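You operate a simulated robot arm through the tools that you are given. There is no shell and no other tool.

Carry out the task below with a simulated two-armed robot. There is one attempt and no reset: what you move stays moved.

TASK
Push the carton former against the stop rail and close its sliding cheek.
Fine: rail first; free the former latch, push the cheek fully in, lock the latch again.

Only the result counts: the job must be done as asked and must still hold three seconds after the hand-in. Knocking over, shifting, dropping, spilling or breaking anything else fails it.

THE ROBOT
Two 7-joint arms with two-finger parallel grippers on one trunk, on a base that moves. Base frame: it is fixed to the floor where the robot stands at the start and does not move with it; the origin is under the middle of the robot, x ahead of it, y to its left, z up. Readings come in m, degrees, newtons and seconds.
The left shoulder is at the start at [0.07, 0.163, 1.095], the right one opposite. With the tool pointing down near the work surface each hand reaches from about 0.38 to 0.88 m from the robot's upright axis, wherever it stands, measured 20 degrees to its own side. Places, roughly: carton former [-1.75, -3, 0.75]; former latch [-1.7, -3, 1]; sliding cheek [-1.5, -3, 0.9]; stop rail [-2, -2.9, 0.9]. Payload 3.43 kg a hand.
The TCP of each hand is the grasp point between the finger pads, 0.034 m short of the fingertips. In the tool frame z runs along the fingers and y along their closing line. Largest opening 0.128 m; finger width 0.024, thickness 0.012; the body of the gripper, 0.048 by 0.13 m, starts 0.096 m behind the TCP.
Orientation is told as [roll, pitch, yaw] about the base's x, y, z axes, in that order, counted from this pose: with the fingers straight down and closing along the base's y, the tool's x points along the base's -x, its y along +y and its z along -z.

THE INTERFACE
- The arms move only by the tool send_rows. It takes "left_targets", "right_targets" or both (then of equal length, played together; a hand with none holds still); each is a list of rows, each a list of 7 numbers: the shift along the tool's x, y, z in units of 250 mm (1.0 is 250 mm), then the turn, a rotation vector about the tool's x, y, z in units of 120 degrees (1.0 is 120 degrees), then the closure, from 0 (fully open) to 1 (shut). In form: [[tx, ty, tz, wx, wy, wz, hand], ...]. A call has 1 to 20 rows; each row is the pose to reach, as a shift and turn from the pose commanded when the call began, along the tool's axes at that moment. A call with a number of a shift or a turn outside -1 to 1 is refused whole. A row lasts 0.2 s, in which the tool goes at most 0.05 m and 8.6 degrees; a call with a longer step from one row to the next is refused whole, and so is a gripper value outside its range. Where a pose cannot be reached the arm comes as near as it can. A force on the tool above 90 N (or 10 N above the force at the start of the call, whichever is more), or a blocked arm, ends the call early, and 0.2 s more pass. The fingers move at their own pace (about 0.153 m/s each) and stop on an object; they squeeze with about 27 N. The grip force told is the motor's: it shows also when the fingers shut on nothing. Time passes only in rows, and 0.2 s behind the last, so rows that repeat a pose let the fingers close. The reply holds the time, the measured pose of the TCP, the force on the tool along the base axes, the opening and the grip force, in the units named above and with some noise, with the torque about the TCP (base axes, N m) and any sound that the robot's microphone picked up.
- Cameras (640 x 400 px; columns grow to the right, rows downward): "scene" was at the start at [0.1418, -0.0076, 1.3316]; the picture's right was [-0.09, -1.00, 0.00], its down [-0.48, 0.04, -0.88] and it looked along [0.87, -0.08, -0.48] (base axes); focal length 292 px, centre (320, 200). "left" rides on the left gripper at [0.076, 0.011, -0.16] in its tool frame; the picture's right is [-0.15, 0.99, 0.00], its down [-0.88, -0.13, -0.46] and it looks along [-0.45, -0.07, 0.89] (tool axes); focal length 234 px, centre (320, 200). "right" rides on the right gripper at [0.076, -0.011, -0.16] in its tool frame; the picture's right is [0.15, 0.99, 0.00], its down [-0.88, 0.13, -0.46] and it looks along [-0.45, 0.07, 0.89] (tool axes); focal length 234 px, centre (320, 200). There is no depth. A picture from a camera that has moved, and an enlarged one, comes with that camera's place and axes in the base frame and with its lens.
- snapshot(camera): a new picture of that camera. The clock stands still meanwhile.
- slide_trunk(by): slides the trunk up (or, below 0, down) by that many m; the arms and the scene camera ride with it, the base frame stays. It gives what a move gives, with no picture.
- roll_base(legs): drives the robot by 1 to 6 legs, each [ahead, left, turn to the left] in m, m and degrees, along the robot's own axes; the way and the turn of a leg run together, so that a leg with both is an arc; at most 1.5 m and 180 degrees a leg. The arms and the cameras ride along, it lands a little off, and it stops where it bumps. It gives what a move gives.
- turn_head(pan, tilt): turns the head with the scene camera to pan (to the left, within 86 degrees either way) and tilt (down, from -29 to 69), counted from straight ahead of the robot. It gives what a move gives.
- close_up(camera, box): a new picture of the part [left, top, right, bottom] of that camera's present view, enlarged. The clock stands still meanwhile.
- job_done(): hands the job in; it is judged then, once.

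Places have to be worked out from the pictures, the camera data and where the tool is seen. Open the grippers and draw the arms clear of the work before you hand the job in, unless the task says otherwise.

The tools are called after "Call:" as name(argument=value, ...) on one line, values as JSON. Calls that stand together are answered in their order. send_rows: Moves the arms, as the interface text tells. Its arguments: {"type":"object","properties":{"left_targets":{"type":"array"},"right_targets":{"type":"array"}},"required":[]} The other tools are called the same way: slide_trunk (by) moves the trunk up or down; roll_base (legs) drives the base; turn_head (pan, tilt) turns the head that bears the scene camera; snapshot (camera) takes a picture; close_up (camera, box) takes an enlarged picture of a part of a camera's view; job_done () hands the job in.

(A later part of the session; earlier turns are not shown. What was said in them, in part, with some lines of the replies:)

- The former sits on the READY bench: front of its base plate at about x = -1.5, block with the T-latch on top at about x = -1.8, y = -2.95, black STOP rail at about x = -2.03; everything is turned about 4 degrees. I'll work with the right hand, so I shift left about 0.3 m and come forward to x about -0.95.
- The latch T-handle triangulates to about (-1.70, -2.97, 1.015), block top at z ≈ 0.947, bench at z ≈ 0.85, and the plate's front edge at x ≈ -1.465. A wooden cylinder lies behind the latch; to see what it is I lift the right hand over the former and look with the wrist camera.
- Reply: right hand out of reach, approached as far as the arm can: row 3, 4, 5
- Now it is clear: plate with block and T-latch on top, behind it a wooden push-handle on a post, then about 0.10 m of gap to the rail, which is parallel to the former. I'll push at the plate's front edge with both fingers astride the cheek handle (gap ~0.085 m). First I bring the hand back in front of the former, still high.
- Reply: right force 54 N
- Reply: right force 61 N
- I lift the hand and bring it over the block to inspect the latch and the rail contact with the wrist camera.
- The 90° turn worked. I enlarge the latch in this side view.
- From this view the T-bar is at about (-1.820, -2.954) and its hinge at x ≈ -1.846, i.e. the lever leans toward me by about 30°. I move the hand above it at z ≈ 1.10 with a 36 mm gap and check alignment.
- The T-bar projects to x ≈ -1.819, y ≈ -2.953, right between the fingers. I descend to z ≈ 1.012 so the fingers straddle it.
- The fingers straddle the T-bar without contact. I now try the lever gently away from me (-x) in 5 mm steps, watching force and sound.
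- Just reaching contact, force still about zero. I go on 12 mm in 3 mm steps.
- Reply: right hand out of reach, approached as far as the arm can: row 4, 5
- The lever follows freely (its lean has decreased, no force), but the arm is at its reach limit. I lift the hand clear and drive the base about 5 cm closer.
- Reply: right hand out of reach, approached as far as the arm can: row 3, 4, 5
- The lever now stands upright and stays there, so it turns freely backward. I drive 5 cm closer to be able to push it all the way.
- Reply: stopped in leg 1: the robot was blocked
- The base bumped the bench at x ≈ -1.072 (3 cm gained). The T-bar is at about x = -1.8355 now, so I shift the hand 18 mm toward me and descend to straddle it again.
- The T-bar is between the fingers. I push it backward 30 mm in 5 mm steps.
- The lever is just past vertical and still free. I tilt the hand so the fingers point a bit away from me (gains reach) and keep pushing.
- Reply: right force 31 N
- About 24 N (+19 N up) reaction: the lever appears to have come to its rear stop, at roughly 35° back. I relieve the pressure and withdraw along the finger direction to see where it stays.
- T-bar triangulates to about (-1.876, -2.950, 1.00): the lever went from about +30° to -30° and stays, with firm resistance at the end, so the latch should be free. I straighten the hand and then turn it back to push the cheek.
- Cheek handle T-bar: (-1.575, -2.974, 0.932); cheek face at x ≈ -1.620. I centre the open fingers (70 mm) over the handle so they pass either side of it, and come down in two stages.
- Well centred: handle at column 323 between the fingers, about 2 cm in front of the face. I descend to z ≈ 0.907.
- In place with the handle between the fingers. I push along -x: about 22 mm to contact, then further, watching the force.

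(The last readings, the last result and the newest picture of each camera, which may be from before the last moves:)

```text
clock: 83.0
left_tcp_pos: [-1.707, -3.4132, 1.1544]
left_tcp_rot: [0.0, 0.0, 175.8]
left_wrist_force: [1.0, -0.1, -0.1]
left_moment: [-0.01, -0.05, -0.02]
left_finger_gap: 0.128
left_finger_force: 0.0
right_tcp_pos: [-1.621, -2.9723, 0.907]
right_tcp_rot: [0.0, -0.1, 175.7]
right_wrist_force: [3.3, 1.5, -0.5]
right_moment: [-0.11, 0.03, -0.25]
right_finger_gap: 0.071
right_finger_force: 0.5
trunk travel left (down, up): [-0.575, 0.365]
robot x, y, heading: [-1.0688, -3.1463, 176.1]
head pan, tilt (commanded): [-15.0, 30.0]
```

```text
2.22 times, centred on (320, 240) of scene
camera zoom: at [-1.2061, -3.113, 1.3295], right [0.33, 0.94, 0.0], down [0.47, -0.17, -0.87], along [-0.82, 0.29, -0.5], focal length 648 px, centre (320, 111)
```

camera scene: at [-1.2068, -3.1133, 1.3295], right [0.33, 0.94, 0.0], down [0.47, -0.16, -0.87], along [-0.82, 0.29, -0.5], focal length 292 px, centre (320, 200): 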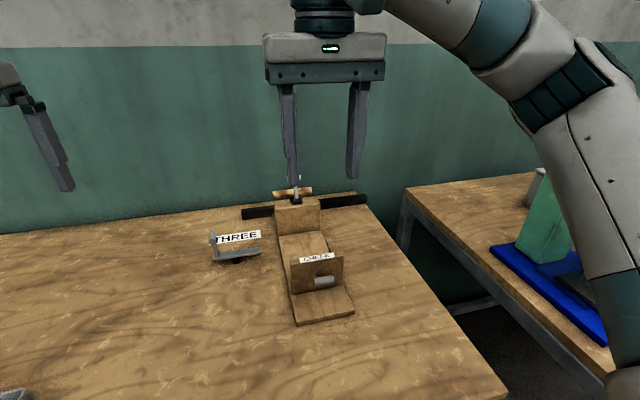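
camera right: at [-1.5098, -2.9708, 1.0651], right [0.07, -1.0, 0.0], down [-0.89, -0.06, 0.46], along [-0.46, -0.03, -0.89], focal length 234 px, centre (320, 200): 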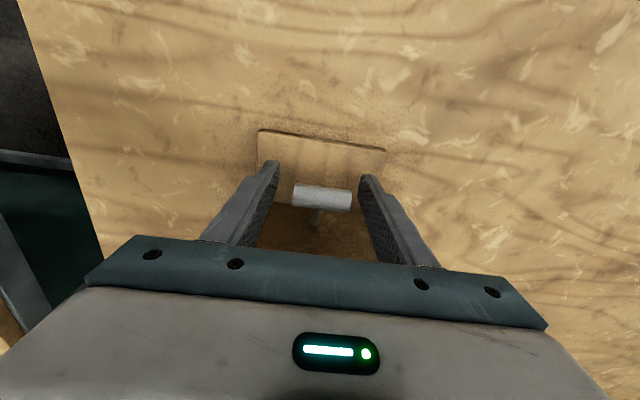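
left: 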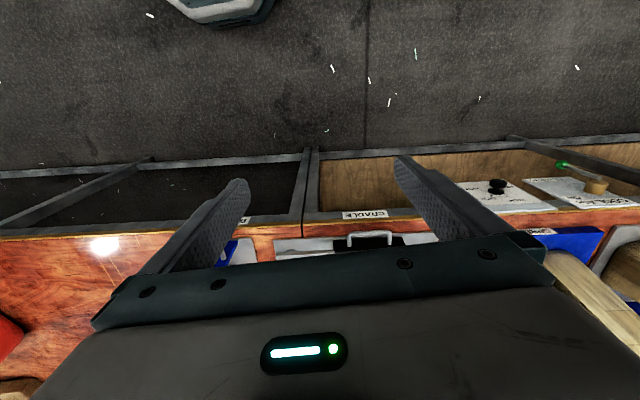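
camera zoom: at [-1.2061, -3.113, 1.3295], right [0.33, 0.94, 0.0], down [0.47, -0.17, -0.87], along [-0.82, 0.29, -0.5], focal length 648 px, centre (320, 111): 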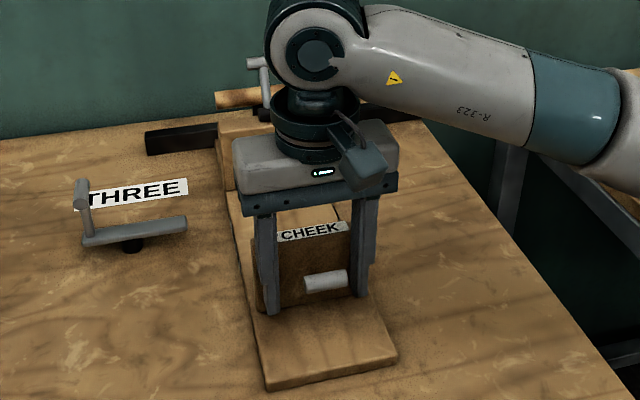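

The cheek slides with about 3 N and the plate stays put, so the latch is free. I push on 80 mm.

Call:
send_rows(right_targets=[[-0.04, 0, 0, 0, 0, 0, 0.453], [-0.08, 0, 0, 0, 0, 0, 0.453], [-0.12, 0, 0, 0, 0, 0, 0.453], [-0.16, 0, 0, 0, 0, 0, 0.453], [-0.2, 0, 0, 0, 0, 0, 0.453], [-0.24, 0, 0, 0, 0, 0, 0.453], [-0.28, 0, 0, 0, 0, 0, 0.453], [-0.32, 0, 0, 0, 0, 0, 0.453]])

Call:
close_up(camera="scene", box=[240, 150, 400, 330])

```text
clock: 84.5
left_tcp_pos: [-1.699, -3.4114, 1.1577]
left_tcp_rot: [-0.1, -0.3, 175.5]
left_wrist_force: [-0.3, 0.2, -0.4]
left_moment: [-0.02, -0.07, -0.05]
left_finger_gap: 0.1281
left_finger_force: 0.1
right_tcp_pos: [-1.6622, -2.9698, 0.9107]
right_tcp_rot: [-0.2, 1.3, 176.1]
right_wrist_force: [71.0, -2.8, 14.6]
right_moment: [0.86, 1.95, -3.35]
right_finger_gap: 0.0714
right_finger_force: 1.4
trunk travel left (down, up): [-0.575, 0.365]
robot x, y, heading: [-1.0738, -3.1484, 175.4]
head pan, tilt (commanded): [-15.0, 30.0]
stopped in row 7 (right hand): the force on the tool passed its limit at 97 N (the readings are from after the stop); the commanded pose is now the measured one
```

```text
2.22 times, centred on (320, 240) of scene
camera zoom: at [-1.1959, -3.1135, 1.3304], right [0.33, 0.94, 0.0], down [0.47, -0.17, -0.87], along [-0.82, 0.29, -0.49], focal length 648 px, centre (320, 111)
```

zoom: 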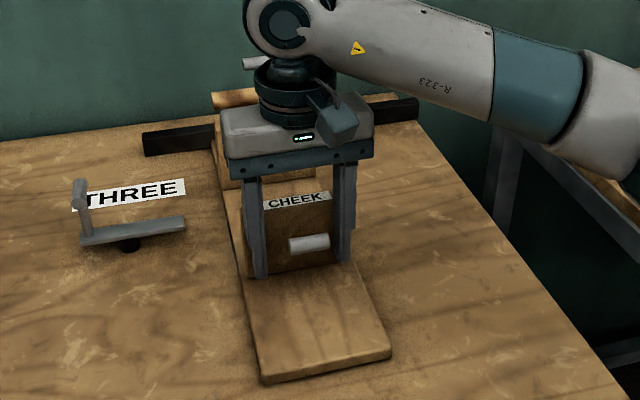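

A hard stop came at TCP x ≈ -1.662 (97 N) after about 54 mm of free cheek travel. I ease off and look whether this is the end of travel or something in the way.

Call:
send_rows(right_targets=[[0.02, 0, 0, 0, 0, 0, 0.453], [0.06, 0, 0, 0, 0, 0, 0.453], [0.06, 0, 0, 0, 0, 0, 0.453]])

Call:
snapshot(camera="right")

Call:
close_up(camera="scene", box=[240, 150, 400, 330])

```text
clock: 85.3
left_tcp_pos: [-1.7086, -3.4139, 1.1537]
left_tcp_rot: [0.0, 0.0, 175.7]
left_wrist_force: [-0.1, -0.5, -0.3]
left_moment: [0.02, -0.03, 0.0]
left_finger_gap: 0.1282
left_finger_force: 0.1
right_tcp_pos: [-1.6577, -2.9716, 0.9057]
right_tcp_rot: [0.0, 0.9, 176.0]
right_wrist_force: [0.6, 0.6, 1.0]
right_moment: [0.05, 0.1, -0.1]
right_finger_gap: 0.0705
right_finger_force: 0.6
trunk travel left (down, up): [-0.575, 0.365]
robot x, y, heading: [-1.0752, -3.1453, 176.0]
head pan, tilt (commanded): [-15.0, 30.0]
```

```text
taken
camera right: at [-1.5854, -2.9653, 1.0669], right [0.08, -1.0, 0.0], down [-0.89, -0.07, 0.44], along [-0.44, -0.04, -0.9], focal length 234 px, centre (320, 200)
```

right: 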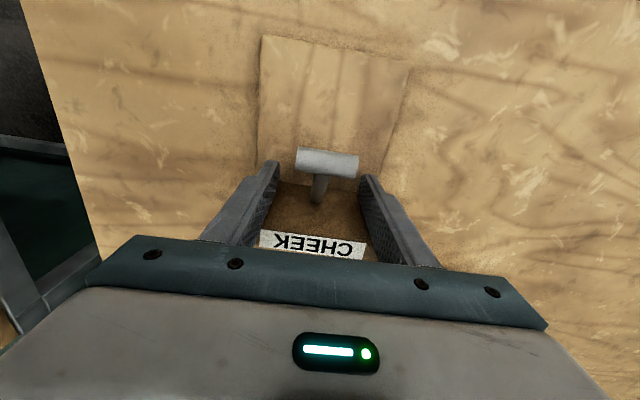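

```text
2.22 times, centred on (320, 240) of scene
camera zoom: at [-1.2054, -3.1131, 1.3294], right [0.33, 0.94, 0.0], down [0.47, -0.17, -0.87], along [-0.82, 0.29, -0.5], focal length 648 px, centre (320, 111)
```

zoom: 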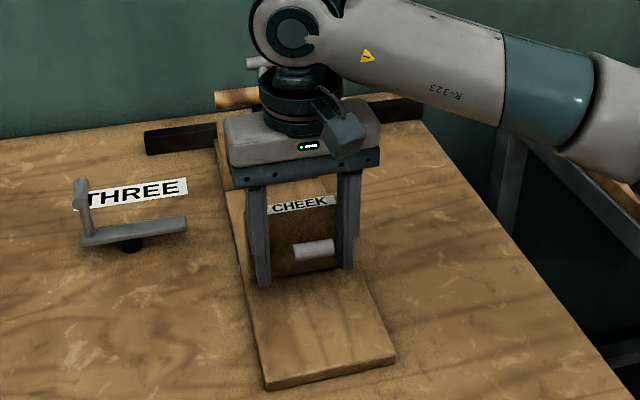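

The former hasn't moved and the cheek stayed put. I press once more gently in 2 mm steps to verify that the stop is at the same place.

Call:
send_rows(right_targets=[[-0.012, 0, 0, 0, 0, 0, 0.453], [-0.024, 0, 0, 0, 0, 0, 0.453], [-0.032, 0, 0, 0, 0, 0, 0.453], [-0.04, 0, 0, 0, 0, 0, 0.453]])

```text
clock: 86.3
left_tcp_pos: [-1.701, -3.4139, 1.1579]
left_tcp_rot: [-0.1, -0.3, 175.6]
left_wrist_force: [-0.4, 0.1, -0.1]
left_moment: [-0.04, 0.0, 0.02]
left_finger_gap: 0.1278
left_finger_force: 0.1
right_tcp_pos: [-1.6621, -2.9708, 0.9098]
right_tcp_rot: [-0.1, 1.1, 176.1]
right_wrist_force: [40.4, -2.9, 6.7]
right_moment: [0.44, 0.86, -1.88]
right_finger_gap: 0.0697
right_finger_force: 0.1
trunk travel left (down, up): [-0.575, 0.365]
robot x, y, heading: [-1.0716, -3.1475, 175.6]
head pan, tilt (commanded): [-15.0, 30.0]
```

Same stop at TCP x ≈ -1.662 with 40 N: the cheek is fully in (about 54 mm travelled). I back off and raise the hand clear, then go for the latch.

Call:
send_rows(right_targets=[[0.03, 0, 0, 0, 0, 0, 0.453], [0.07, 0, -0.02, 0, 0, 0, 0.453], [0.07, 0, -0.15, 0, 0, 0, 0.453], [0.07, 0, -0.33, 0, 0, 0, 0.453], [0.07, 0, -0.52, 0, 0, 0, 0.453], [0.07, 0, -0.71, 0, 0, 0, 0.453], [0.07, 0, -0.9, 0, 0, 0, 0.453], [0.07, 0, -0.98, 0, 0, 0, 0.6]])

Call:
snapshot(camera="right")

Call:
close_up(camera="scene", box=[200, 150, 400, 340])

```text
clock: 88.1
left_tcp_pos: [-1.7072, -3.4133, 1.1554]
left_tcp_rot: [-0.2, 0.0, 175.5]
left_wrist_force: [0.1, 0.6, -0.4]
left_moment: [-0.02, 0.0, 0.05]
left_finger_gap: 0.128
left_finger_force: 0.1
right_tcp_pos: [-1.6531, -2.973, 1.1541]
right_tcp_rot: [-0.1, 1.1, 176.0]
right_wrist_force: [-0.1, 0.6, -0.7]
right_moment: [0.02, -0.03, 0.0]
right_finger_gap: 0.051
right_finger_force: 0.0
trunk travel left (down, up): [-0.575, 0.365]
robot x, y, heading: [-1.0719, -3.1483, 175.5]
head pan, tilt (commanded): [-15.0, 30.0]
```

```text
taken
camera right: at [-1.5814, -2.9685, 1.3156], right [0.08, -1.0, 0.0], down [-0.9, -0.07, 0.44], along [-0.44, -0.03, -0.9], focal length 234 px, centre (320, 200)
```

right: 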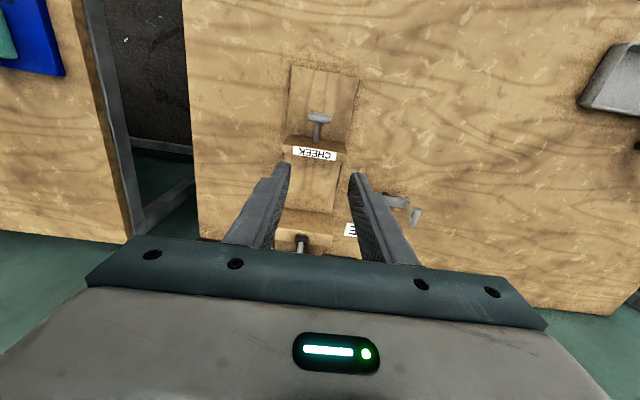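

```text
2.11 times, centred on (300, 245) of scene
camera zoom: at [-1.2048, -3.1132, 1.3294], right [0.33, 0.94, 0.0], down [0.47, -0.17, -0.87], along [-0.82, 0.29, -0.5], focal length 614 px, centre (362, 105)
```

zoom: 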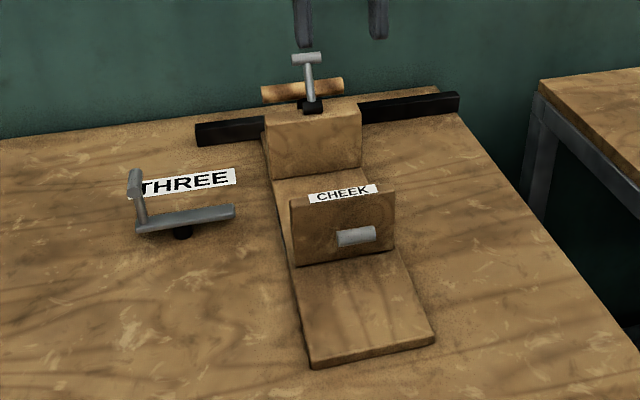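

The cheek is in and stays. Now to lock: I turn the hand 90° again while moving above the lever (T-bar at about (-1.876, -2.950, 1.00)).

Call:
send_rows(right_targets=[[-0.05, 0, 0, 0, 0, 0.068, 0.57], [-0.1, -0.005, 0, 0, 0, 0.136, 0.57], [-0.16, -0.01, 0.0, 0, 0, 0.204, 0.57], [-0.22, -0.015, 0.0, 0, 0, 0.272, 0.57], [-0.28, -0.02, 0.0, 0, 0, 0.34, 0.57], [-0.34, -0.025, 0.0, 0, 0, 0.408, 0.57], [-0.4, -0.03, 0.0, 0, 0, 0.476, 0.57], [-0.45, -0.035, 0.0, 0, 0, 0.544, 0.57], [-0.5, -0.04, 0.0, 0, 0, 0.612, 0.57], [-0.55, -0.04, 0.0, 0, 0, 0.68, 0.57], [-0.59, -0.04, 0.0, 0, 0, 0.748, 0.57], [-0.59, -0.04, 0.0, 0, 0, 0.748, 0.57]])

Call:
snapshot(camera="right")

```text
clock: 90.7
left_tcp_pos: [-1.7067, -3.4118, 1.1543]
left_tcp_rot: [0.0, 0.0, 175.6]
left_wrist_force: [0.3, 0.6, -0.7]
left_moment: [-0.02, 0.0, -0.01]
left_finger_gap: 0.1279
left_finger_force: 0.0
right_tcp_pos: [-1.7998, -2.9509, 1.1493]
right_tcp_rot: [-1.1, -0.2, 86.1]
right_wrist_force: [-0.3, 0.3, 0.7]
right_moment: [-0.01, 0.02, 0.04]
right_finger_gap: 0.0548
right_finger_force: 0.1
trunk travel left (down, up): [-0.575, 0.365]
robot x, y, heading: [-1.0715, -3.146, 175.4]
head pan, tilt (commanded): [-15.0, 30.0]
```

```text
taken
camera right: at [-1.7977, -3.0272, 1.3088], right [-1.0, -0.08, -0.02], down [-0.08, 0.89, 0.45], along [-0.02, 0.45, -0.89], focal length 234 px, centre (320, 200)
```

right: 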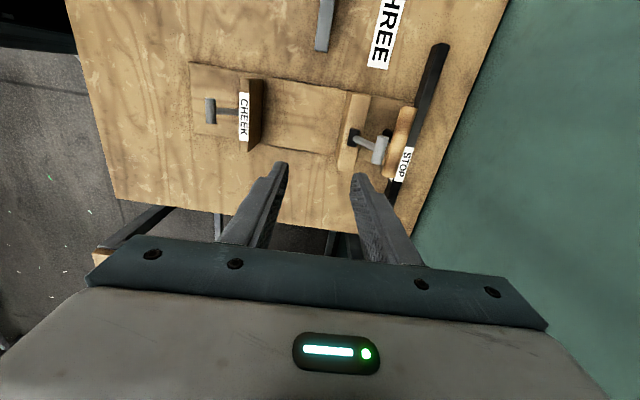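

The T-bar shows at x ≈ -1.878. I tilt the hand 15° (fingers pointing slightly away) and move to a hover in line with it.

Call:
send_rows(right_targets=[[0.005, 0.07, 0.08, -0.04, 0, 0, 0.57], [0.01, 0.14, 0.18, -0.08, 0, 0, 0.57], [0.017, 0.19, 0.27, -0.125, 0, 0, 0.57], [0.017, 0.19, 0.27, -0.125, 0, 0, 0.57]])

Call:
snapshot(camera="right")

Call:
close_up(camera="scene", box=[230, 130, 370, 218])

```text
clock: 91.7
left_tcp_pos: [-1.7064, -3.4141, 1.1532]
left_tcp_rot: [-0.1, 0.0, 175.6]
left_wrist_force: [-0.2, -0.5, -0.2]
left_moment: [0.02, -0.02, -0.02]
left_finger_gap: 0.1278
left_finger_force: 0.1
right_tcp_pos: [-1.8464, -2.952, 1.0808]
right_tcp_rot: [14.0, -0.1, 86.2]
right_wrist_force: [-0.4, -0.1, -0.4]
right_moment: [-0.01, 0.02, 0.01]
right_finger_gap: 0.0553
right_finger_force: 0.0
trunk travel left (down, up): [-0.575, 0.365]
robot x, y, heading: [-1.0686, -3.1494, 175.5]
head pan, tilt (commanded): [-15.0, 30.0]
```

```text
taken
camera right: at [-1.8035, -3.031, 1.2331], right [-0.97, -0.08, 0.24], down [0.04, 0.88, 0.48], along [-0.25, 0.47, -0.85], focal length 234 px, centre (320, 200)
```

right: 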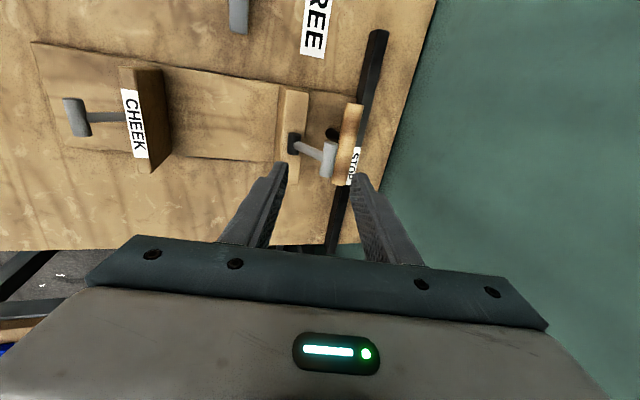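

```text
4.55 times, centred on (300, 174) of scene
camera zoom: at [-1.2048, -3.1136, 1.3295], right [0.33, 0.94, 0.0], down [0.47, -0.17, -0.87], along [-0.82, 0.29, -0.5], focal length 1326 px, centre (411, 318)
```

zoom: 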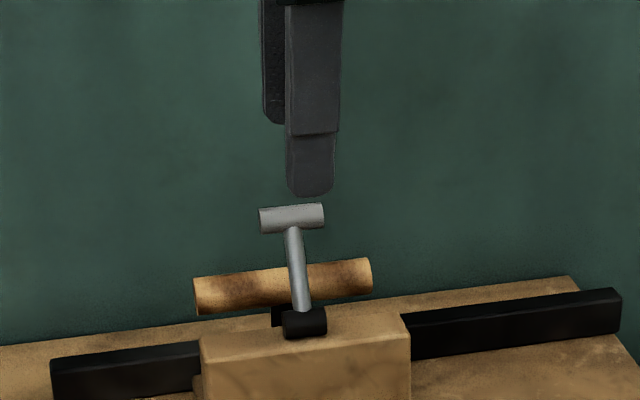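

The T-bar is between the fingers' projections, about 1 cm nearer the far finger, as planned. I slide 70 mm along the finger direction to straddle it.

Call:
send_rows(right_targets=[[0, 0, 0.12, 0, 0, 0, 0.57], [0, 0, 0.2, 0, 0, 0, 0.57], [0, 0, 0.28, 0, 0, 0, 0.57], [0, 0, 0.28, 0, 0, 0, 0.57]])

Call:
snapshot(camera="right")

```text
clock: 92.7
left_tcp_pos: [-1.7078, -3.4132, 1.155]
left_tcp_rot: [-0.1, -0.1, 175.7]
left_wrist_force: [0.8, -0.2, -0.6]
left_moment: [0.0, 0.01, 0.01]
left_finger_gap: 0.1279
left_finger_force: 0.1
right_tcp_pos: [-1.8643, -2.9498, 1.0128]
right_tcp_rot: [13.9, 0.0, 86.2]
right_wrist_force: [-0.7, 0.5, -0.1]
right_moment: [-0.01, 0.01, 0.0]
right_finger_gap: 0.0546
right_finger_force: 0.0
trunk travel left (down, up): [-0.575, 0.365]
robot x, y, heading: [-1.0718, -3.1443, 175.5]
head pan, tilt (commanded): [-15.0, 30.0]
```

```text
taken
camera right: at [-1.8199, -3.029, 1.1649], right [-0.97, -0.08, 0.24], down [0.04, 0.88, 0.47], along [-0.25, 0.47, -0.85], focal length 234 px, centre (320, 200)
```

right: 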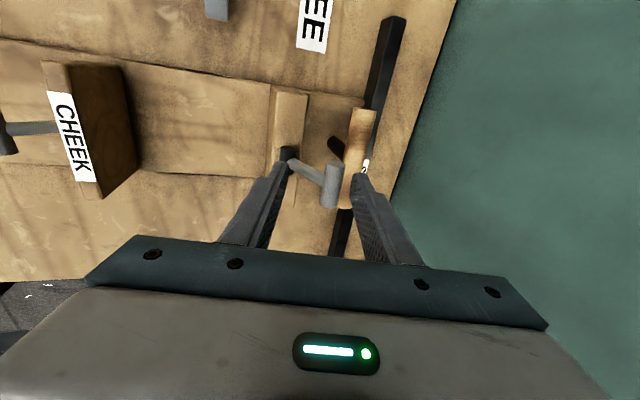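

The lever is straddled. I draw it toward me (+x) in ~6 mm steps while straightening the hand.

Call:
send_rows(right_targets=[[0, -0.0256, -0.0063, 0.016, 0, 0, 0.57], [0, -0.0512, -0.0126, 0.032, 0, 0, 0.57], [0, -0.0768, -0.0189, 0.048, 0, 0, 0.57], [0, -0.1024, -0.0252, 0.064, 0, 0, 0.57], [0, -0.128, -0.0315, 0.08, 0, 0, 0.57], [0, -0.1536, -0.0378, 0.096, 0, 0, 0.57], [0, -0.1792, -0.0441, 0.112, 0, 0, 0.57], [0, -0.1792, -0.0441, 0.112, 0, 0, 0.57]])

Call:
snapshot(camera="right")

```text
clock: 94.5
left_tcp_pos: [-1.7069, -3.4134, 1.1533]
left_tcp_rot: [0.0, 0.0, 175.6]
left_wrist_force: [0.1, -0.2, -0.4]
left_moment: [0.0, 0.0, 0.0]
left_finger_gap: 0.1279
left_finger_force: 0.0
right_tcp_pos: [-1.8189, -2.9548, 1.0124]
right_tcp_rot: [0.4, -0.1, 86.1]
right_wrist_force: [0.0, 0.5, 0.9]
right_moment: [-0.01, 0.05, 0.0]
right_finger_gap: 0.0556
right_finger_force: 0.0
trunk travel left (down, up): [-0.575, 0.365]
robot x, y, heading: [-1.0677, -3.1468, 175.7]
head pan, tilt (commanded): [-15.0, 30.0]
```

```text
taken
camera right: at [-1.8114, -3.0312, 1.1718], right [-1.0, -0.08, 0.01], down [-0.07, 0.89, 0.46], along [-0.04, 0.46, -0.89], focal length 234 px, centre (320, 200)
```

right: 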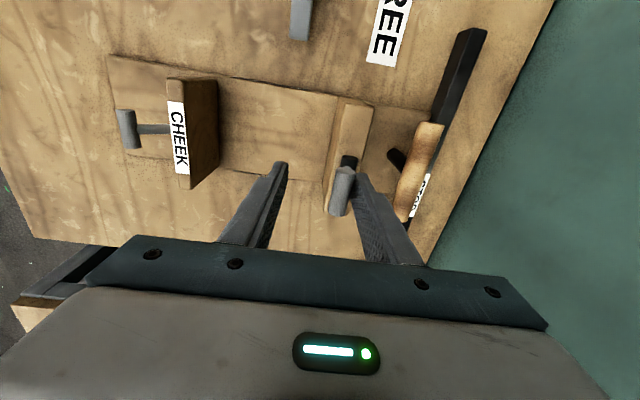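

The lever follows freely and is just past vertical. I continue toward me 20 mm in 4 mm steps.

Call:
send_rows(right_targets=[[0, -0.016, 0, 0, 0, 0, 0.57], [0, -0.032, 0, 0, 0, 0, 0.57], [0, -0.048, 0, 0, 0, 0, 0.57], [0, -0.064, 0, 0, 0, 0, 0.57], [0, -0.08, 0, 0, 0, 0, 0.57], [0, -0.08, 0, 0, 0, 0, 0.57]])

Call:
snapshot(camera="right")

```text
clock: 95.9
left_tcp_pos: [-1.7062, -3.4129, 1.154]
left_tcp_rot: [0.1, -0.1, 175.5]
left_wrist_force: [0.1, -0.1, 0.4]
left_moment: [0.01, 0.0, 0.0]
left_finger_gap: 0.1278
left_finger_force: 0.1
right_tcp_pos: [-1.7995, -2.9556, 1.0143]
right_tcp_rot: [0.5, -0.1, 86.2]
right_wrist_force: [-4.9, 0.7, 5.9]
right_moment: [0.03, 0.37, -0.02]
right_finger_gap: 0.0576
right_finger_force: 1.9
trunk travel left (down, up): [-0.575, 0.365]
robot x, y, heading: [-1.0732, -3.1495, 175.4]
head pan, tilt (commanded): [-15.0, 30.0]
```

```text
taken
camera right: at [-1.7918, -3.0322, 1.1738], right [-1.0, -0.08, 0.01], down [-0.07, 0.89, 0.46], along [-0.04, 0.46, -0.89], focal length 234 px, centre (320, 200)
```

right: 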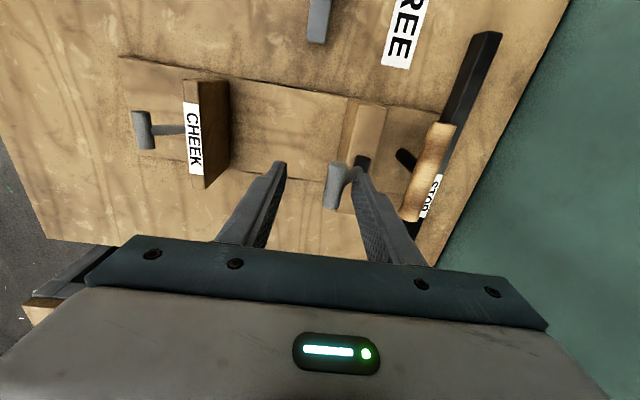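

Resistance starts (about 5–6 N) with the lever leaning toward me as at the start. I press a little further to seat it at its stop.

Call:
send_rows(right_targets=[[0, -0.01, 0, 0, 0, 0, 0.57], [0, -0.02, 0, 0, 0, 0, 0.57], [0, -0.03, 0, 0, 0, 0, 0.57], [0, -0.03, 0, 0, 0, 0, 0.57]])

Call:
snapshot(camera="right")

```text
clock: 96.9
left_tcp_pos: [-1.7076, -3.4136, 1.153]
left_tcp_rot: [0.1, 0.1, 175.6]
left_wrist_force: [-0.5, 0.2, -0.4]
left_moment: [0.01, 0.03, 0.02]
left_finger_gap: 0.1279
left_finger_force: 0.0
right_tcp_pos: [-1.7922, -2.9572, 1.014]
right_tcp_rot: [0.4, 0.0, 86.3]
right_wrist_force: [-3.6, -0.6, 1.5]
right_moment: [0.03, 0.22, -0.01]
right_finger_gap: 0.0571
right_finger_force: 1.8
trunk travel left (down, up): [-0.575, 0.365]
robot x, y, heading: [-1.0671, -3.1493, 175.7]
head pan, tilt (commanded): [-15.0, 30.0]
```

```text
taken
camera right: at [-1.785, -3.0331, 1.1734], right [-1.0, -0.08, 0.01], down [-0.07, 0.89, 0.46], along [-0.04, 0.46, -0.89], focal length 234 px, centre (320, 200)
```

right: 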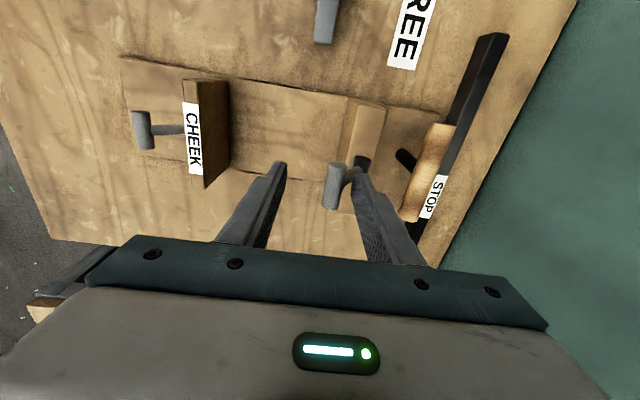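

The former seems to have moved along with the hand (only ~4 N): the lever is at its stop and I have drawn the former a little off the rail. I release, lift the hand, and inspect lever angle and rail gap.

Call:
send_rows(right_targets=[[0, 0.03, 0, 0, 0, 0, 0.57], [0, 0.04, -0.06, 0, 0, 0, 0.57], [0, 0.04, -0.2, 0, 0, 0, 0.57], [0, 0.04, -0.36, 0, 0, 0, 0.57], [0, 0.04, -0.5, 0, 0, 0, 0.57], [0, 0.04, -0.5, 0, 0, 0, 0.57]])

Call:
snapshot(camera="right")

Call:
close_up(camera="right", box=[280, 70, 440, 180])

Call:
close_up(camera="scene", box=[230, 150, 370, 238])

```text
clock: 98.3
left_tcp_pos: [-1.7075, -3.4111, 1.1536]
left_tcp_rot: [0.0, 0.0, 175.6]
left_wrist_force: [-0.4, 0.3, 0.5]
left_moment: [0.0, -0.05, 0.0]
left_finger_gap: 0.1279
left_finger_force: 0.2
right_tcp_pos: [-1.803, -2.9533, 1.1372]
right_tcp_rot: [0.3, -0.1, 86.1]
right_wrist_force: [-0.6, 0.4, 0.4]
right_moment: [-0.02, -0.02, -0.03]
right_finger_gap: 0.055
right_finger_force: 0.0
trunk travel left (down, up): [-0.575, 0.365]
robot x, y, heading: [-1.0693, -3.1495, 175.6]
head pan, tilt (commanded): [-15.0, 30.0]
```

```text
taken
camera right: at [-1.7968, -3.0296, 1.2967], right [-1.0, -0.08, 0.01], down [-0.07, 0.89, 0.46], along [-0.04, 0.46, -0.89], focal length 234 px, centre (320, 200)
```

right: 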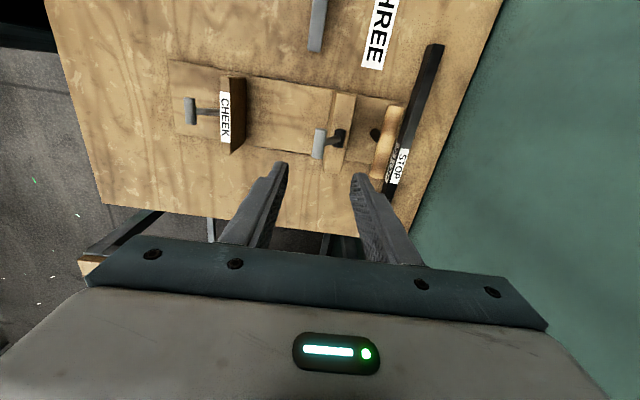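

```text
3.64 times, centred on (360, 125) of right
camera zoom: at [-1.7968, -3.0296, 1.2967], right [-1.0, -0.08, 0.01], down [-0.07, 0.89, 0.46], along [-0.04, 0.46, -0.89], focal length 852 px, centre (174, 473)
```

zoom: 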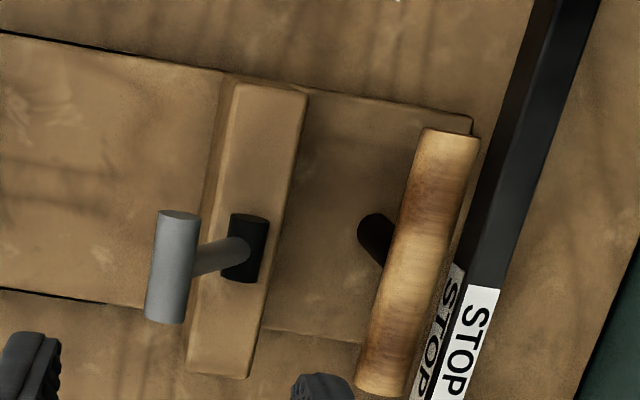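

```text
4.55 times, centred on (300, 194) of scene
camera zoom: at [-1.2055, -3.1125, 1.3294], right [0.33, 0.94, 0.0], down [0.47, -0.17, -0.87], along [-0.82, 0.29, -0.5], focal length 1326 px, centre (411, 227)
```

zoom: 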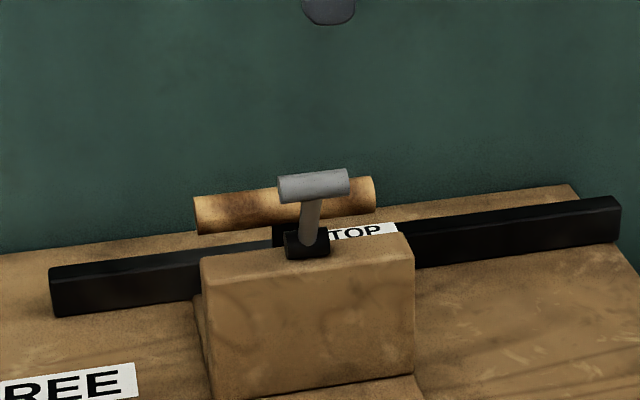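

The lever is back at its original lean (locked), but the former came about 15 mm off the rail. I'll push it home again at the plate front: turn the hand back and retreat in front of the former.

Call:
send_rows(right_targets=[[0, -0.1, 0, 0, 0, -0.068, 0.45], [0, -0.2, 0, 0, 0, -0.136, 0.336], [0, -0.3, 0, 0, 0, -0.204, 0.336], [0, -0.4, 0, 0, 0, -0.272, 0.336], [0.01, -0.5, 0, 0, 0, -0.34, 0.336], [0.02, -0.6, 0, 0, 0, -0.408, 0.336], [0.03, -0.7, 0, 0, 0, -0.476, 0.336], [0.04, -0.8, 0, 0, 0, -0.544, 0.336], [0.05, -0.88, 0, 0, 0, -0.612, 0.336], [0.06, -0.96, 0, 0, 0, -0.68, 0.336], [0.06, -1.0, 0, 0, 0, -0.74, 0.336], [0.06, -1.0, 0, 0, 0, -0.74, 0.336]])

Call:
snapshot(camera="right")

Call:
close_up(camera="scene", box=[200, 150, 400, 340])

```text
clock: 100.9
left_tcp_pos: [-1.7075, -3.4123, 1.1536]
left_tcp_rot: [0.0, 0.0, 175.5]
left_wrist_force: [0.4, 0.5, 0.4]
left_moment: [0.02, 0.0, 0.03]
left_finger_gap: 0.128
left_finger_force: 0.0
right_tcp_pos: [-1.5515, -2.9879, 1.1353]
right_tcp_rot: [0.0, -0.3, 175.2]
right_wrist_force: [-0.1, -0.1, -0.2]
right_moment: [0.01, -0.01, -0.06]
right_finger_gap: 0.0849
right_finger_force: 0.2
trunk travel left (down, up): [-0.575, 0.365]
robot x, y, heading: [-1.0718, -3.1465, 175.6]
head pan, tilt (commanded): [-15.0, 30.0]
```

```text
taken
camera right: at [-1.4755, -2.9843, 1.2944], right [0.06, -1.0, 0.0], down [-0.89, -0.06, 0.46], along [-0.46, -0.03, -0.89], focal length 234 px, centre (320, 200)
```

right: 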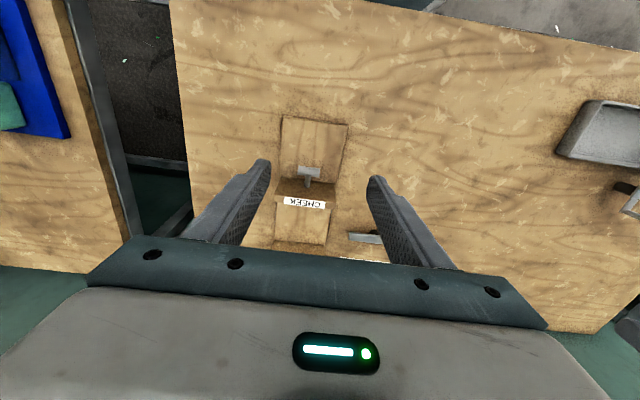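

```text
2.11 times, centred on (300, 245) of scene
camera zoom: at [-1.2051, -3.1131, 1.3295], right [0.33, 0.94, 0.0], down [0.47, -0.17, -0.87], along [-0.82, 0.29, -0.5], focal length 614 px, centre (362, 105)
```

zoom: 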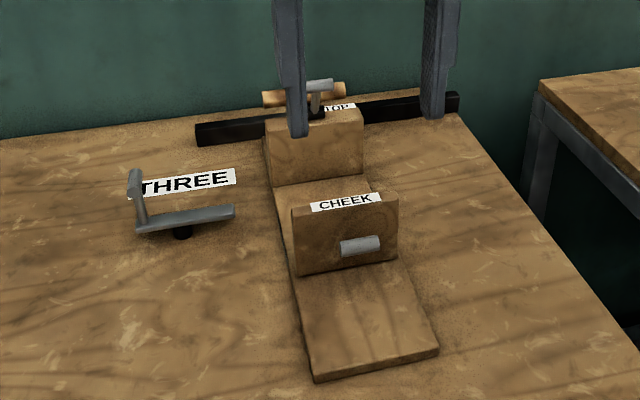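

Plate front edge is now at about (-1.544, -2.981). I move to 3 cm in front of it and lower to z ≈ 0.895.

Call:
send_rows(right_targets=[[0.1, -0.016, 0.05, 0, 0, 0, 0.336], [0.198, -0.033, 0.15, 0, 0, 0, 0.336], [0.198, -0.033, 0.32, 0, 0, 0, 0.336], [0.198, -0.033, 0.5, 0, 0, 0, 0.336], [0.198, -0.033, 0.67, 0, 0, 0, 0.336], [0.198, -0.033, 0.82, 0, 0, 0, 0.336], [0.198, -0.033, 0.92, 0, 0, 0, 0.336], [0.198, -0.033, 0.96, 0, 0, 0, 0.336], [0.198, -0.033, 0.96, 0, 0, 0, 0.336]])

Call:
snapshot(camera="right")

Call:
close_up(camera="scene", box=[260, 200, 400, 350])

```text
clock: 102.9
left_tcp_pos: [-1.7077, -3.4126, 1.1541]
left_tcp_rot: [0.0, -0.1, 175.6]
left_wrist_force: [-0.1, -0.8, -0.5]
left_moment: [0.0, 0.0, 0.04]
left_finger_gap: 0.1282
left_finger_force: 0.0
right_tcp_pos: [-1.5029, -2.9832, 0.8963]
right_tcp_rot: [-0.1, -0.5, 175.0]
right_wrist_force: [1.0, -0.5, 0.4]
right_moment: [-0.01, 0.01, -0.01]
right_finger_gap: 0.0851
right_finger_force: 0.0
trunk travel left (down, up): [-0.575, 0.365]
robot x, y, heading: [-1.0679, -3.1472, 175.7]
head pan, tilt (commanded): [-15.0, 30.0]
```

```text
taken
camera right: at [-1.4261, -2.9795, 1.0561], right [0.06, -1.0, 0.0], down [-0.88, -0.05, 0.46], along [-0.46, -0.03, -0.89], focal length 234 px, centre (320, 200)
```

right: 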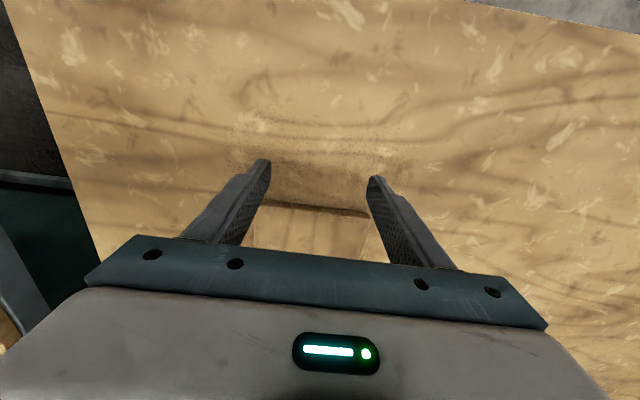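

```text
2.67 times, centred on (330, 275) of scene
camera zoom: at [-1.2049, -3.1131, 1.3295], right [0.33, 0.94, 0.0], down [0.47, -0.17, -0.87], along [-0.82, 0.29, -0.5], focal length 778 px, centre (293, 0)
```

zoom: 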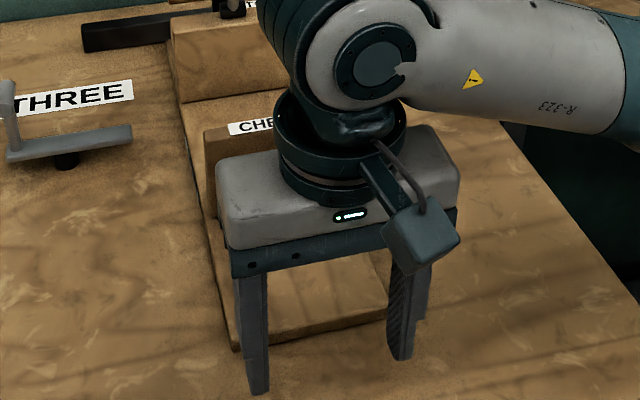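

Aligned. I lower to z ≈ 0.878 (bench contact was at 0.8745) and advance to the plate edge.

Call:
send_rows(right_targets=[[0, 0, 0.035, 0, 0, 0, 0.336], [0, 0, 0.06, 0, 0, 0, 0.336], [0, 0, 0.072, 0, 0, 0, 0.336], [-0.03, 0, 0.072, 0, 0, 0, 0.336], [-0.06, 0, 0.072, 0, 0, 0, 0.336], [-0.09, 0, 0.072, 0, 0, 0, 0.336], [-0.12, 0, 0.072, 0, 0, 0, 0.336], [-0.12, 0, 0.072, 0, 0, 0, 0.336]])

```text
clock: 104.7
left_tcp_pos: [-1.7053, -3.413, 1.1538]
left_tcp_rot: [0.0, 0.0, 175.6]
left_wrist_force: [0.8, -0.3, 0.0]
left_moment: [0.0, -0.02, 0.02]
left_finger_gap: 0.128
left_finger_force: 0.1
right_tcp_pos: [-1.5335, -2.9802, 0.8776]
right_tcp_rot: [-0.1, -0.5, 175.1]
right_wrist_force: [1.9, -0.6, 0.6]
right_moment: [0.02, -0.11, 0.17]
right_finger_gap: 0.0851
right_finger_force: 0.1
trunk travel left (down, up): [-0.575, 0.365]
robot x, y, heading: [-1.0697, -3.1495, 175.5]
head pan, tilt (commanded): [-15.0, 30.0]
```

Light contact with the plate. I push in 2 mm steps toward the rail (previous rail contact was at TCP x ≈ -1.5455).

Call:
send_rows(right_targets=[[-0.01, 0, 0, 0, 0, 0, 0.336], [-0.02, 0, 0, 0, 0, 0, 0.336], [-0.03, 0, 0, 0, 0, 0, 0.336], [-0.04, 0, 0, 0, 0, 0, 0.336], [-0.05, 0, 0, 0, 0, 0, 0.336]])

Call:
send_rows(right_targets=[[-0.008, 0, 0, 0, 0, 0, 0.336], [-0.016, 0, 0, 0, 0, 0, 0.336], [-0.024, 0, 0, 0, 0, 0, 0.336]])

```text
clock: 105.9
left_tcp_pos: [-1.7063, -3.4138, 1.1544]
left_tcp_rot: [0.0, -0.1, 175.5]
left_wrist_force: [-0.9, 0.1, 0.3]
left_moment: [0.01, 0.0, 0.0]
left_finger_gap: 0.128
left_finger_force: 0.0
right_tcp_pos: [-1.5457, -2.9781, 0.8776]
right_tcp_rot: [-0.1, -0.4, 175.0]
right_wrist_force: [3.1, -0.1, 2.1]
right_moment: [0.01, -0.08, 0.05]
right_finger_gap: 0.0851
right_finger_force: 0.0
trunk travel left (down, up): [-0.575, 0.365]
robot x, y, heading: [-1.0709, -3.148, 175.5]
head pan, tilt (commanded): [-15.0, 30.0]
```

```text
clock: 106.7
left_tcp_pos: [-1.7024, -3.4119, 1.1567]
left_tcp_rot: [-0.1, -0.3, 175.6]
left_wrist_force: [0.3, -0.7, -0.7]
left_moment: [-0.04, 0.02, 0.03]
left_finger_gap: 0.1281
left_finger_force: 0.1
right_tcp_pos: [-1.5464, -2.9765, 0.8795]
right_tcp_rot: [-0.2, -0.3, 175.2]
right_wrist_force: [39.1, 4.0, -4.4]
right_moment: [0.09, -1.27, -0.94]
right_finger_gap: 0.085
right_finger_force: 0.3
trunk travel left (down, up): [-0.575, 0.365]
robot x, y, heading: [-1.0686, -3.1458, 175.2]
head pan, tilt (commanded): [-15.0, 30.0]
```

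Rail contact again: 39 N, now more evenly on both fingers. I back off and raise the hand, then inspect everything.

Call:
send_rows(right_targets=[[0.02, 0, 0, 0, 0, 0, 0.336], [0.06, 0, 0, 0, 0, 0, 0.336], [0.16, 0, -0.02, 0, 0, 0, 0.336], [0.22, 0, -0.15, 0, 0, 0, 0.336], [0.22, 0, -0.33, 0, 0, 0, 0.336], [0.22, 0, -0.52, 0, 0, 0, 0.336], [0.22, 0, -0.71, 0, 0, 0, 0.336], [0.22, 0, -0.9, 0, 0, 0, 0.336], [0.22, 0, -1.0, 0, 0, 0, 0.0], [0.22, 0, -1.0, 0, 0, 0, 0.0]])

Call:
snapshot(camera="scene")

Call:
close_up(camera="scene", box=[200, 150, 400, 340])

Call:
close_up(camera="scene", box=[230, 160, 370, 248])

```text
clock: 108.9
left_tcp_pos: [-1.707, -3.4133, 1.1542]
left_tcp_rot: [0.1, 0.0, 175.6]
left_wrist_force: [0.0, -0.3, 0.3]
left_moment: [0.02, -0.01, -0.05]
left_finger_gap: 0.1282
left_finger_force: 0.0
right_tcp_pos: [-1.4981, -2.9838, 1.129]
right_tcp_rot: [-0.1, -0.4, 174.9]
right_wrist_force: [-0.5, 0.6, 1.0]
right_moment: [0.02, 0.01, 0.0]
right_finger_gap: 0.128
right_finger_force: 0.1
trunk travel left (down, up): [-0.575, 0.365]
robot x, y, heading: [-1.0704, -3.1522, 175.7]
head pan, tilt (commanded): [-15.0, 30.0]
```

```text
taken
camera scene: at [-1.2052, -3.113, 1.3294], right [0.33, 0.94, 0.0], down [0.47, -0.17, -0.87], along [-0.82, 0.29, -0.5], focal length 292 px, centre (320, 200)
```

scene: 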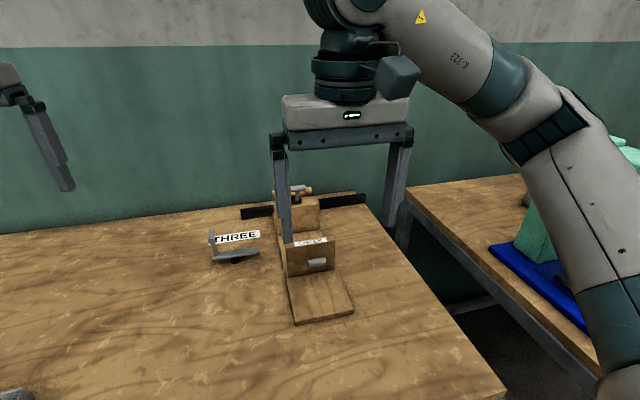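

```text
2.11 times, centred on (300, 245) of scene
camera zoom: at [-1.2052, -3.113, 1.3294], right [0.33, 0.94, 0.0], down [0.47, -0.17, -0.87], along [-0.82, 0.29, -0.5], focal length 614 px, centre (362, 105)
```

zoom: 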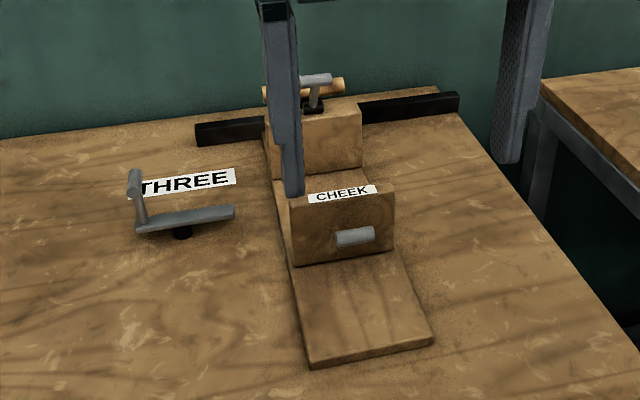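

```text
4.55 times, centred on (300, 204) of scene
camera zoom: at [-1.2052, -3.113, 1.3294], right [0.33, 0.94, 0.0], down [0.47, -0.17, -0.87], along [-0.82, 0.29, -0.5], focal length 1326 px, centre (411, 182)
```

zoom: 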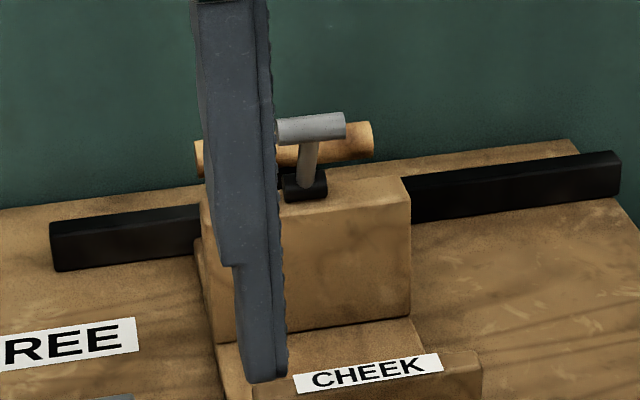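

Plate, cheek and handle appear exactly as right after the cheek was closed. I check the rail contact and latch from above with the wrist camera.

Call:
send_rows(right_targets=[[0, 0, -0.18, 0, 0, 0, 0], [-0.16, 0, -0.3, 0, 0, 0, 0], [-0.34, 0, -0.36, 0, 0, 0, 0], [-0.52, 0, -0.36, 0, 0, 0, 0], [-0.68, 0, -0.36, 0, 0, 0, 0], [-0.84, 0, -0.36, 0, 0, 0, 0], [-0.84, 0, -0.36, 0, 0, 0, 0]])

Call:
snapshot(camera="right")

Call:
close_up(camera="right", box=[240, 140, 400, 250])

```text
clock: 110.5
left_tcp_pos: [-1.7065, -3.4126, 1.1536]
left_tcp_rot: [0.0, -0.1, 175.7]
left_wrist_force: [-0.3, -1.4, 0.9]
left_moment: [-0.01, 0.01, -0.02]
left_finger_gap: 0.128
left_finger_force: 0.0
right_tcp_pos: [-1.7043, -2.9676, 1.2207]
right_tcp_rot: [-0.1, -0.6, 175.1]
right_wrist_force: [0.3, -0.5, 0.0]
right_moment: [-0.01, 0.04, -0.01]
right_finger_gap: 0.128
right_finger_force: 0.0
trunk travel left (down, up): [-0.575, 0.365]
robot x, y, heading: [-1.0675, -3.1464, 175.5]
head pan, tilt (commanded): [-15.0, 30.0]
```

```text
taken
camera right: at [-1.6261, -2.9626, 1.3784], right [0.06, -1.0, 0.0], down [-0.88, -0.05, 0.46], along [-0.46, -0.03, -0.89], focal length 234 px, centre (320, 200)
```

right: 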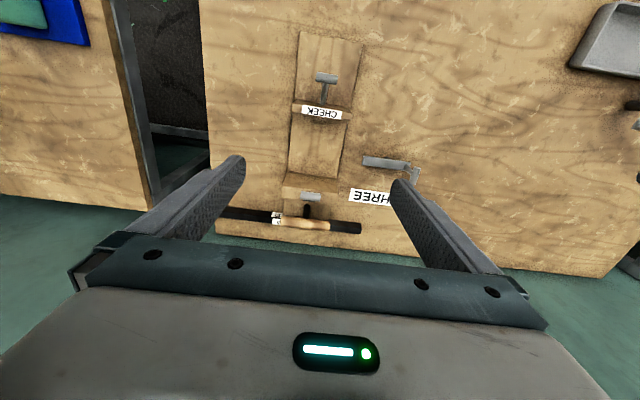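

```text
3.64 times, centred on (320, 195) of right
camera zoom: at [-1.6261, -2.9626, 1.3784], right [0.06, -1.0, 0.0], down [-0.88, -0.05, 0.46], along [-0.46, -0.03, -0.89], focal length 852 px, centre (320, 218)
```

zoom: 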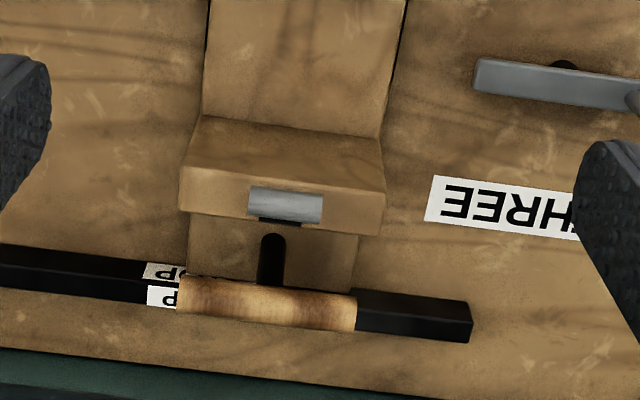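

Rail contact and latch look the same as right after the first push (plate flush, lever leaning toward me). I compare the lever angle more closely in the scene camera.

Call:
close_up(camera="scene", box=[260, 170, 340, 220])

Call:
snapshot(camera="scene")

```text
8.00 times, centred on (300, 195) of scene
camera zoom: at [-1.2042, -3.1126, 1.3296], right [0.33, 0.94, 0.0], down [0.47, -0.17, -0.87], along [-0.82, 0.29, -0.5], focal length 2334 px, centre (480, 240)
```

zoom: 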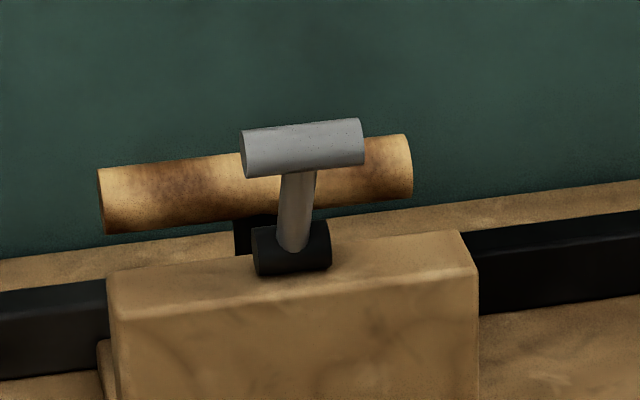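

```text
taken
camera scene: at [-1.2042, -3.1126, 1.3296], right [0.33, 0.94, 0.0], down [0.47, -0.17, -0.87], along [-0.82, 0.29, -0.5], focal length 292 px, centre (320, 200)
```

scene: 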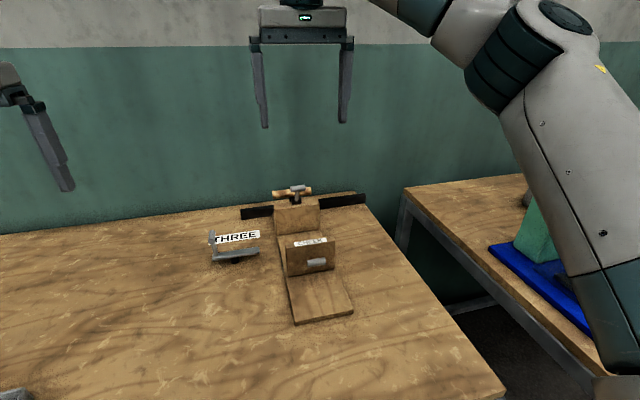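

The lever sits at (or slightly beyond) its original locked lean, the cheek face is at x ≈ -1.67, and the plate is on the rail. I open and withdraw: drive the base back 0.4 m with the hands high, then check the whole scene.

Call:
roll_base(legs=[[-0.4, 0, 0]])

Call:
snapshot(camera="scene")

Call:
close_up(camera="scene", box=[240, 150, 400, 270])

```text
clock: 113.0
left_tcp_pos: [-1.3092, -3.446, 1.1542]
left_tcp_rot: [-0.1, 0.0, 176.1]
left_wrist_force: [0.2, 0.0, -0.4]
left_moment: [0.0, 0.01, 0.0]
left_finger_gap: 0.128
left_finger_force: 0.1
right_tcp_pos: [-1.3071, -3.0009, 1.218]
right_tcp_rot: [-0.1, -0.5, 175.4]
right_wrist_force: [0.7, -0.7, 0.2]
right_moment: [-0.02, 0.06, 0.0]
right_finger_gap: 0.128
right_finger_force: 0.0
trunk travel left (down, up): [-0.575, 0.365]
robot x, y, heading: [-0.6703, -3.1765, 176.3]
head pan, tilt (commanded): [-15.0, 30.0]
```

```text
taken
camera scene: at [-0.8086, -3.143, 1.3294], right [0.33, 0.95, 0.0], down [0.47, -0.16, -0.87], along [-0.82, 0.28, -0.5], focal length 292 px, centre (320, 200)
```

scene: 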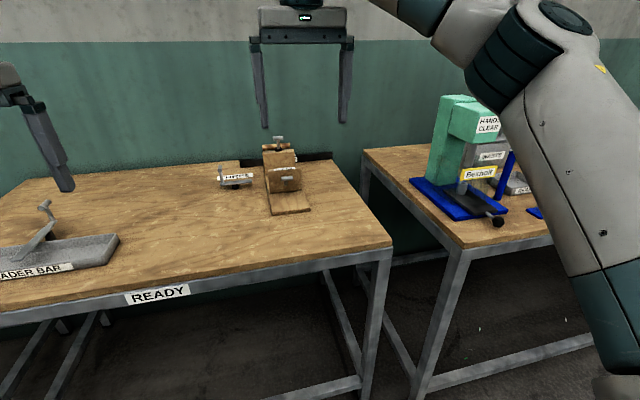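

```text
3.33 times, centred on (320, 210) of scene
camera zoom: at [-0.8086, -3.143, 1.3294], right [0.33, 0.95, 0.0], down [0.47, -0.16, -0.87], along [-0.82, 0.28, -0.5], focal length 972 px, centre (320, 167)
```

zoom: 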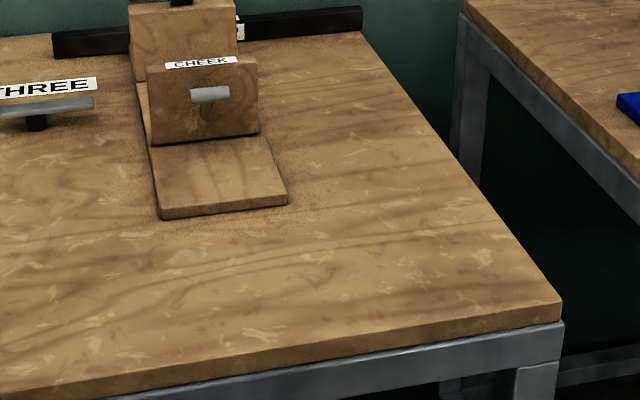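

The former, cheek and latch stand as intended. I take a last look at the latch and at the neighbouring press bench to be sure nothing else was disturbed.

Call:
close_up(camera="scene", box=[200, 110, 340, 225])

Call:
turn_head(pan=-60, tilt=20)

Call:
snapshot(camera="scene")

```text
3.48 times, centred on (270, 168) of scene
camera zoom: at [-0.8086, -3.143, 1.3294], right [0.33, 0.95, 0.0], down [0.47, -0.16, -0.87], along [-0.82, 0.28, -0.5], focal length 1015 px, centre (494, 313)
```

zoom: 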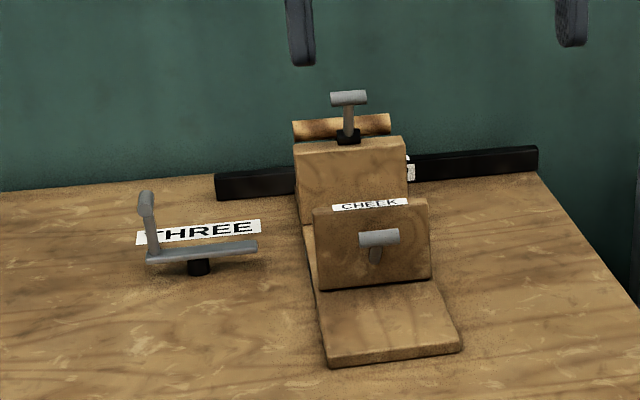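

```text
clock: 114.1
left_tcp_pos: [-1.3088, -3.4463, 1.1533]
left_tcp_rot: [0.0, 0.0, 176.0]
left_wrist_force: [-1.1, -0.4, 0.2]
left_moment: [0.02, -0.03, 0.0]
left_finger_gap: 0.1281
left_finger_force: 0.1
right_tcp_pos: [-1.3086, -3.0009, 1.2179]
right_tcp_rot: [-0.1, -0.6, 175.4]
right_wrist_force: [0.7, -1.2, -0.3]
right_moment: [0.01, -0.02, -0.04]
right_finger_gap: 0.1282
right_finger_force: 0.0
trunk travel left (down, up): [-0.575, 0.365]
robot x, y, heading: [-0.6735, -3.1772, 176.0]
head pan, tilt (commanded): [-60.0, 20.0]
```

```text
taken
camera scene: at [-0.7638, -3.0887, 1.3455], right [0.9, 0.44, 0.0], down [0.15, -0.31, -0.94], along [-0.41, 0.84, -0.34], focal length 292 px, centre (320, 200)
```

scene: 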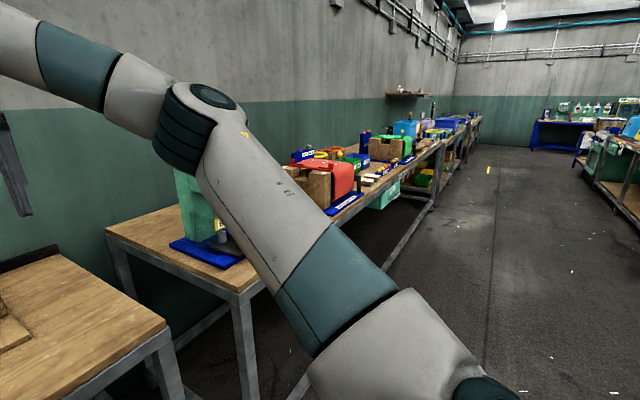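

The former is on the rail, the cheek is fully in, the latch is locked again, and the neighbouring bench looks undisturbed. Both grippers are open and the arms are clear of the work, so I hand the job in.

Call:
job_done()

```text
The job is handed in.
```

I handed the job in with the carton former against the stop rail, the cheek fully in and the latch lever back in its starting position. The hand-in gave no verdict, so I can't confirm it passed the judging.

- **Rail:** I pushed the former at the front edge of its plate until it met the rail at about 60 N.
- **Latch freed:** I swung the lever away from the robot until it hit its rear stop. After that the cheek slid freely.
- **Cheek:** I pushed it in about 54 mm to a hard stop, and a second push stopped at the same place. About 14 cm still shows between the cheek and the block, so I am treating that stop as fully in.
- **Latch locked:** I swung the lever back to its original lean. I took that as locked from its angle and did not test it by pulling the cheek.
- **Slip on the way:** Swinging the lever back dragged the former about 15 mm off the rail. I pushed it home again to about 39 N, and afterwards the plate sat flush against the rail with the cheek and lever unmoved.

The base bumped the bench once while driving closer. My last camera check showed nothing out of place on the bench or the part of the neighbouring press bench I could see. Both grippers are open and the robot is backed off about 0.4 m.
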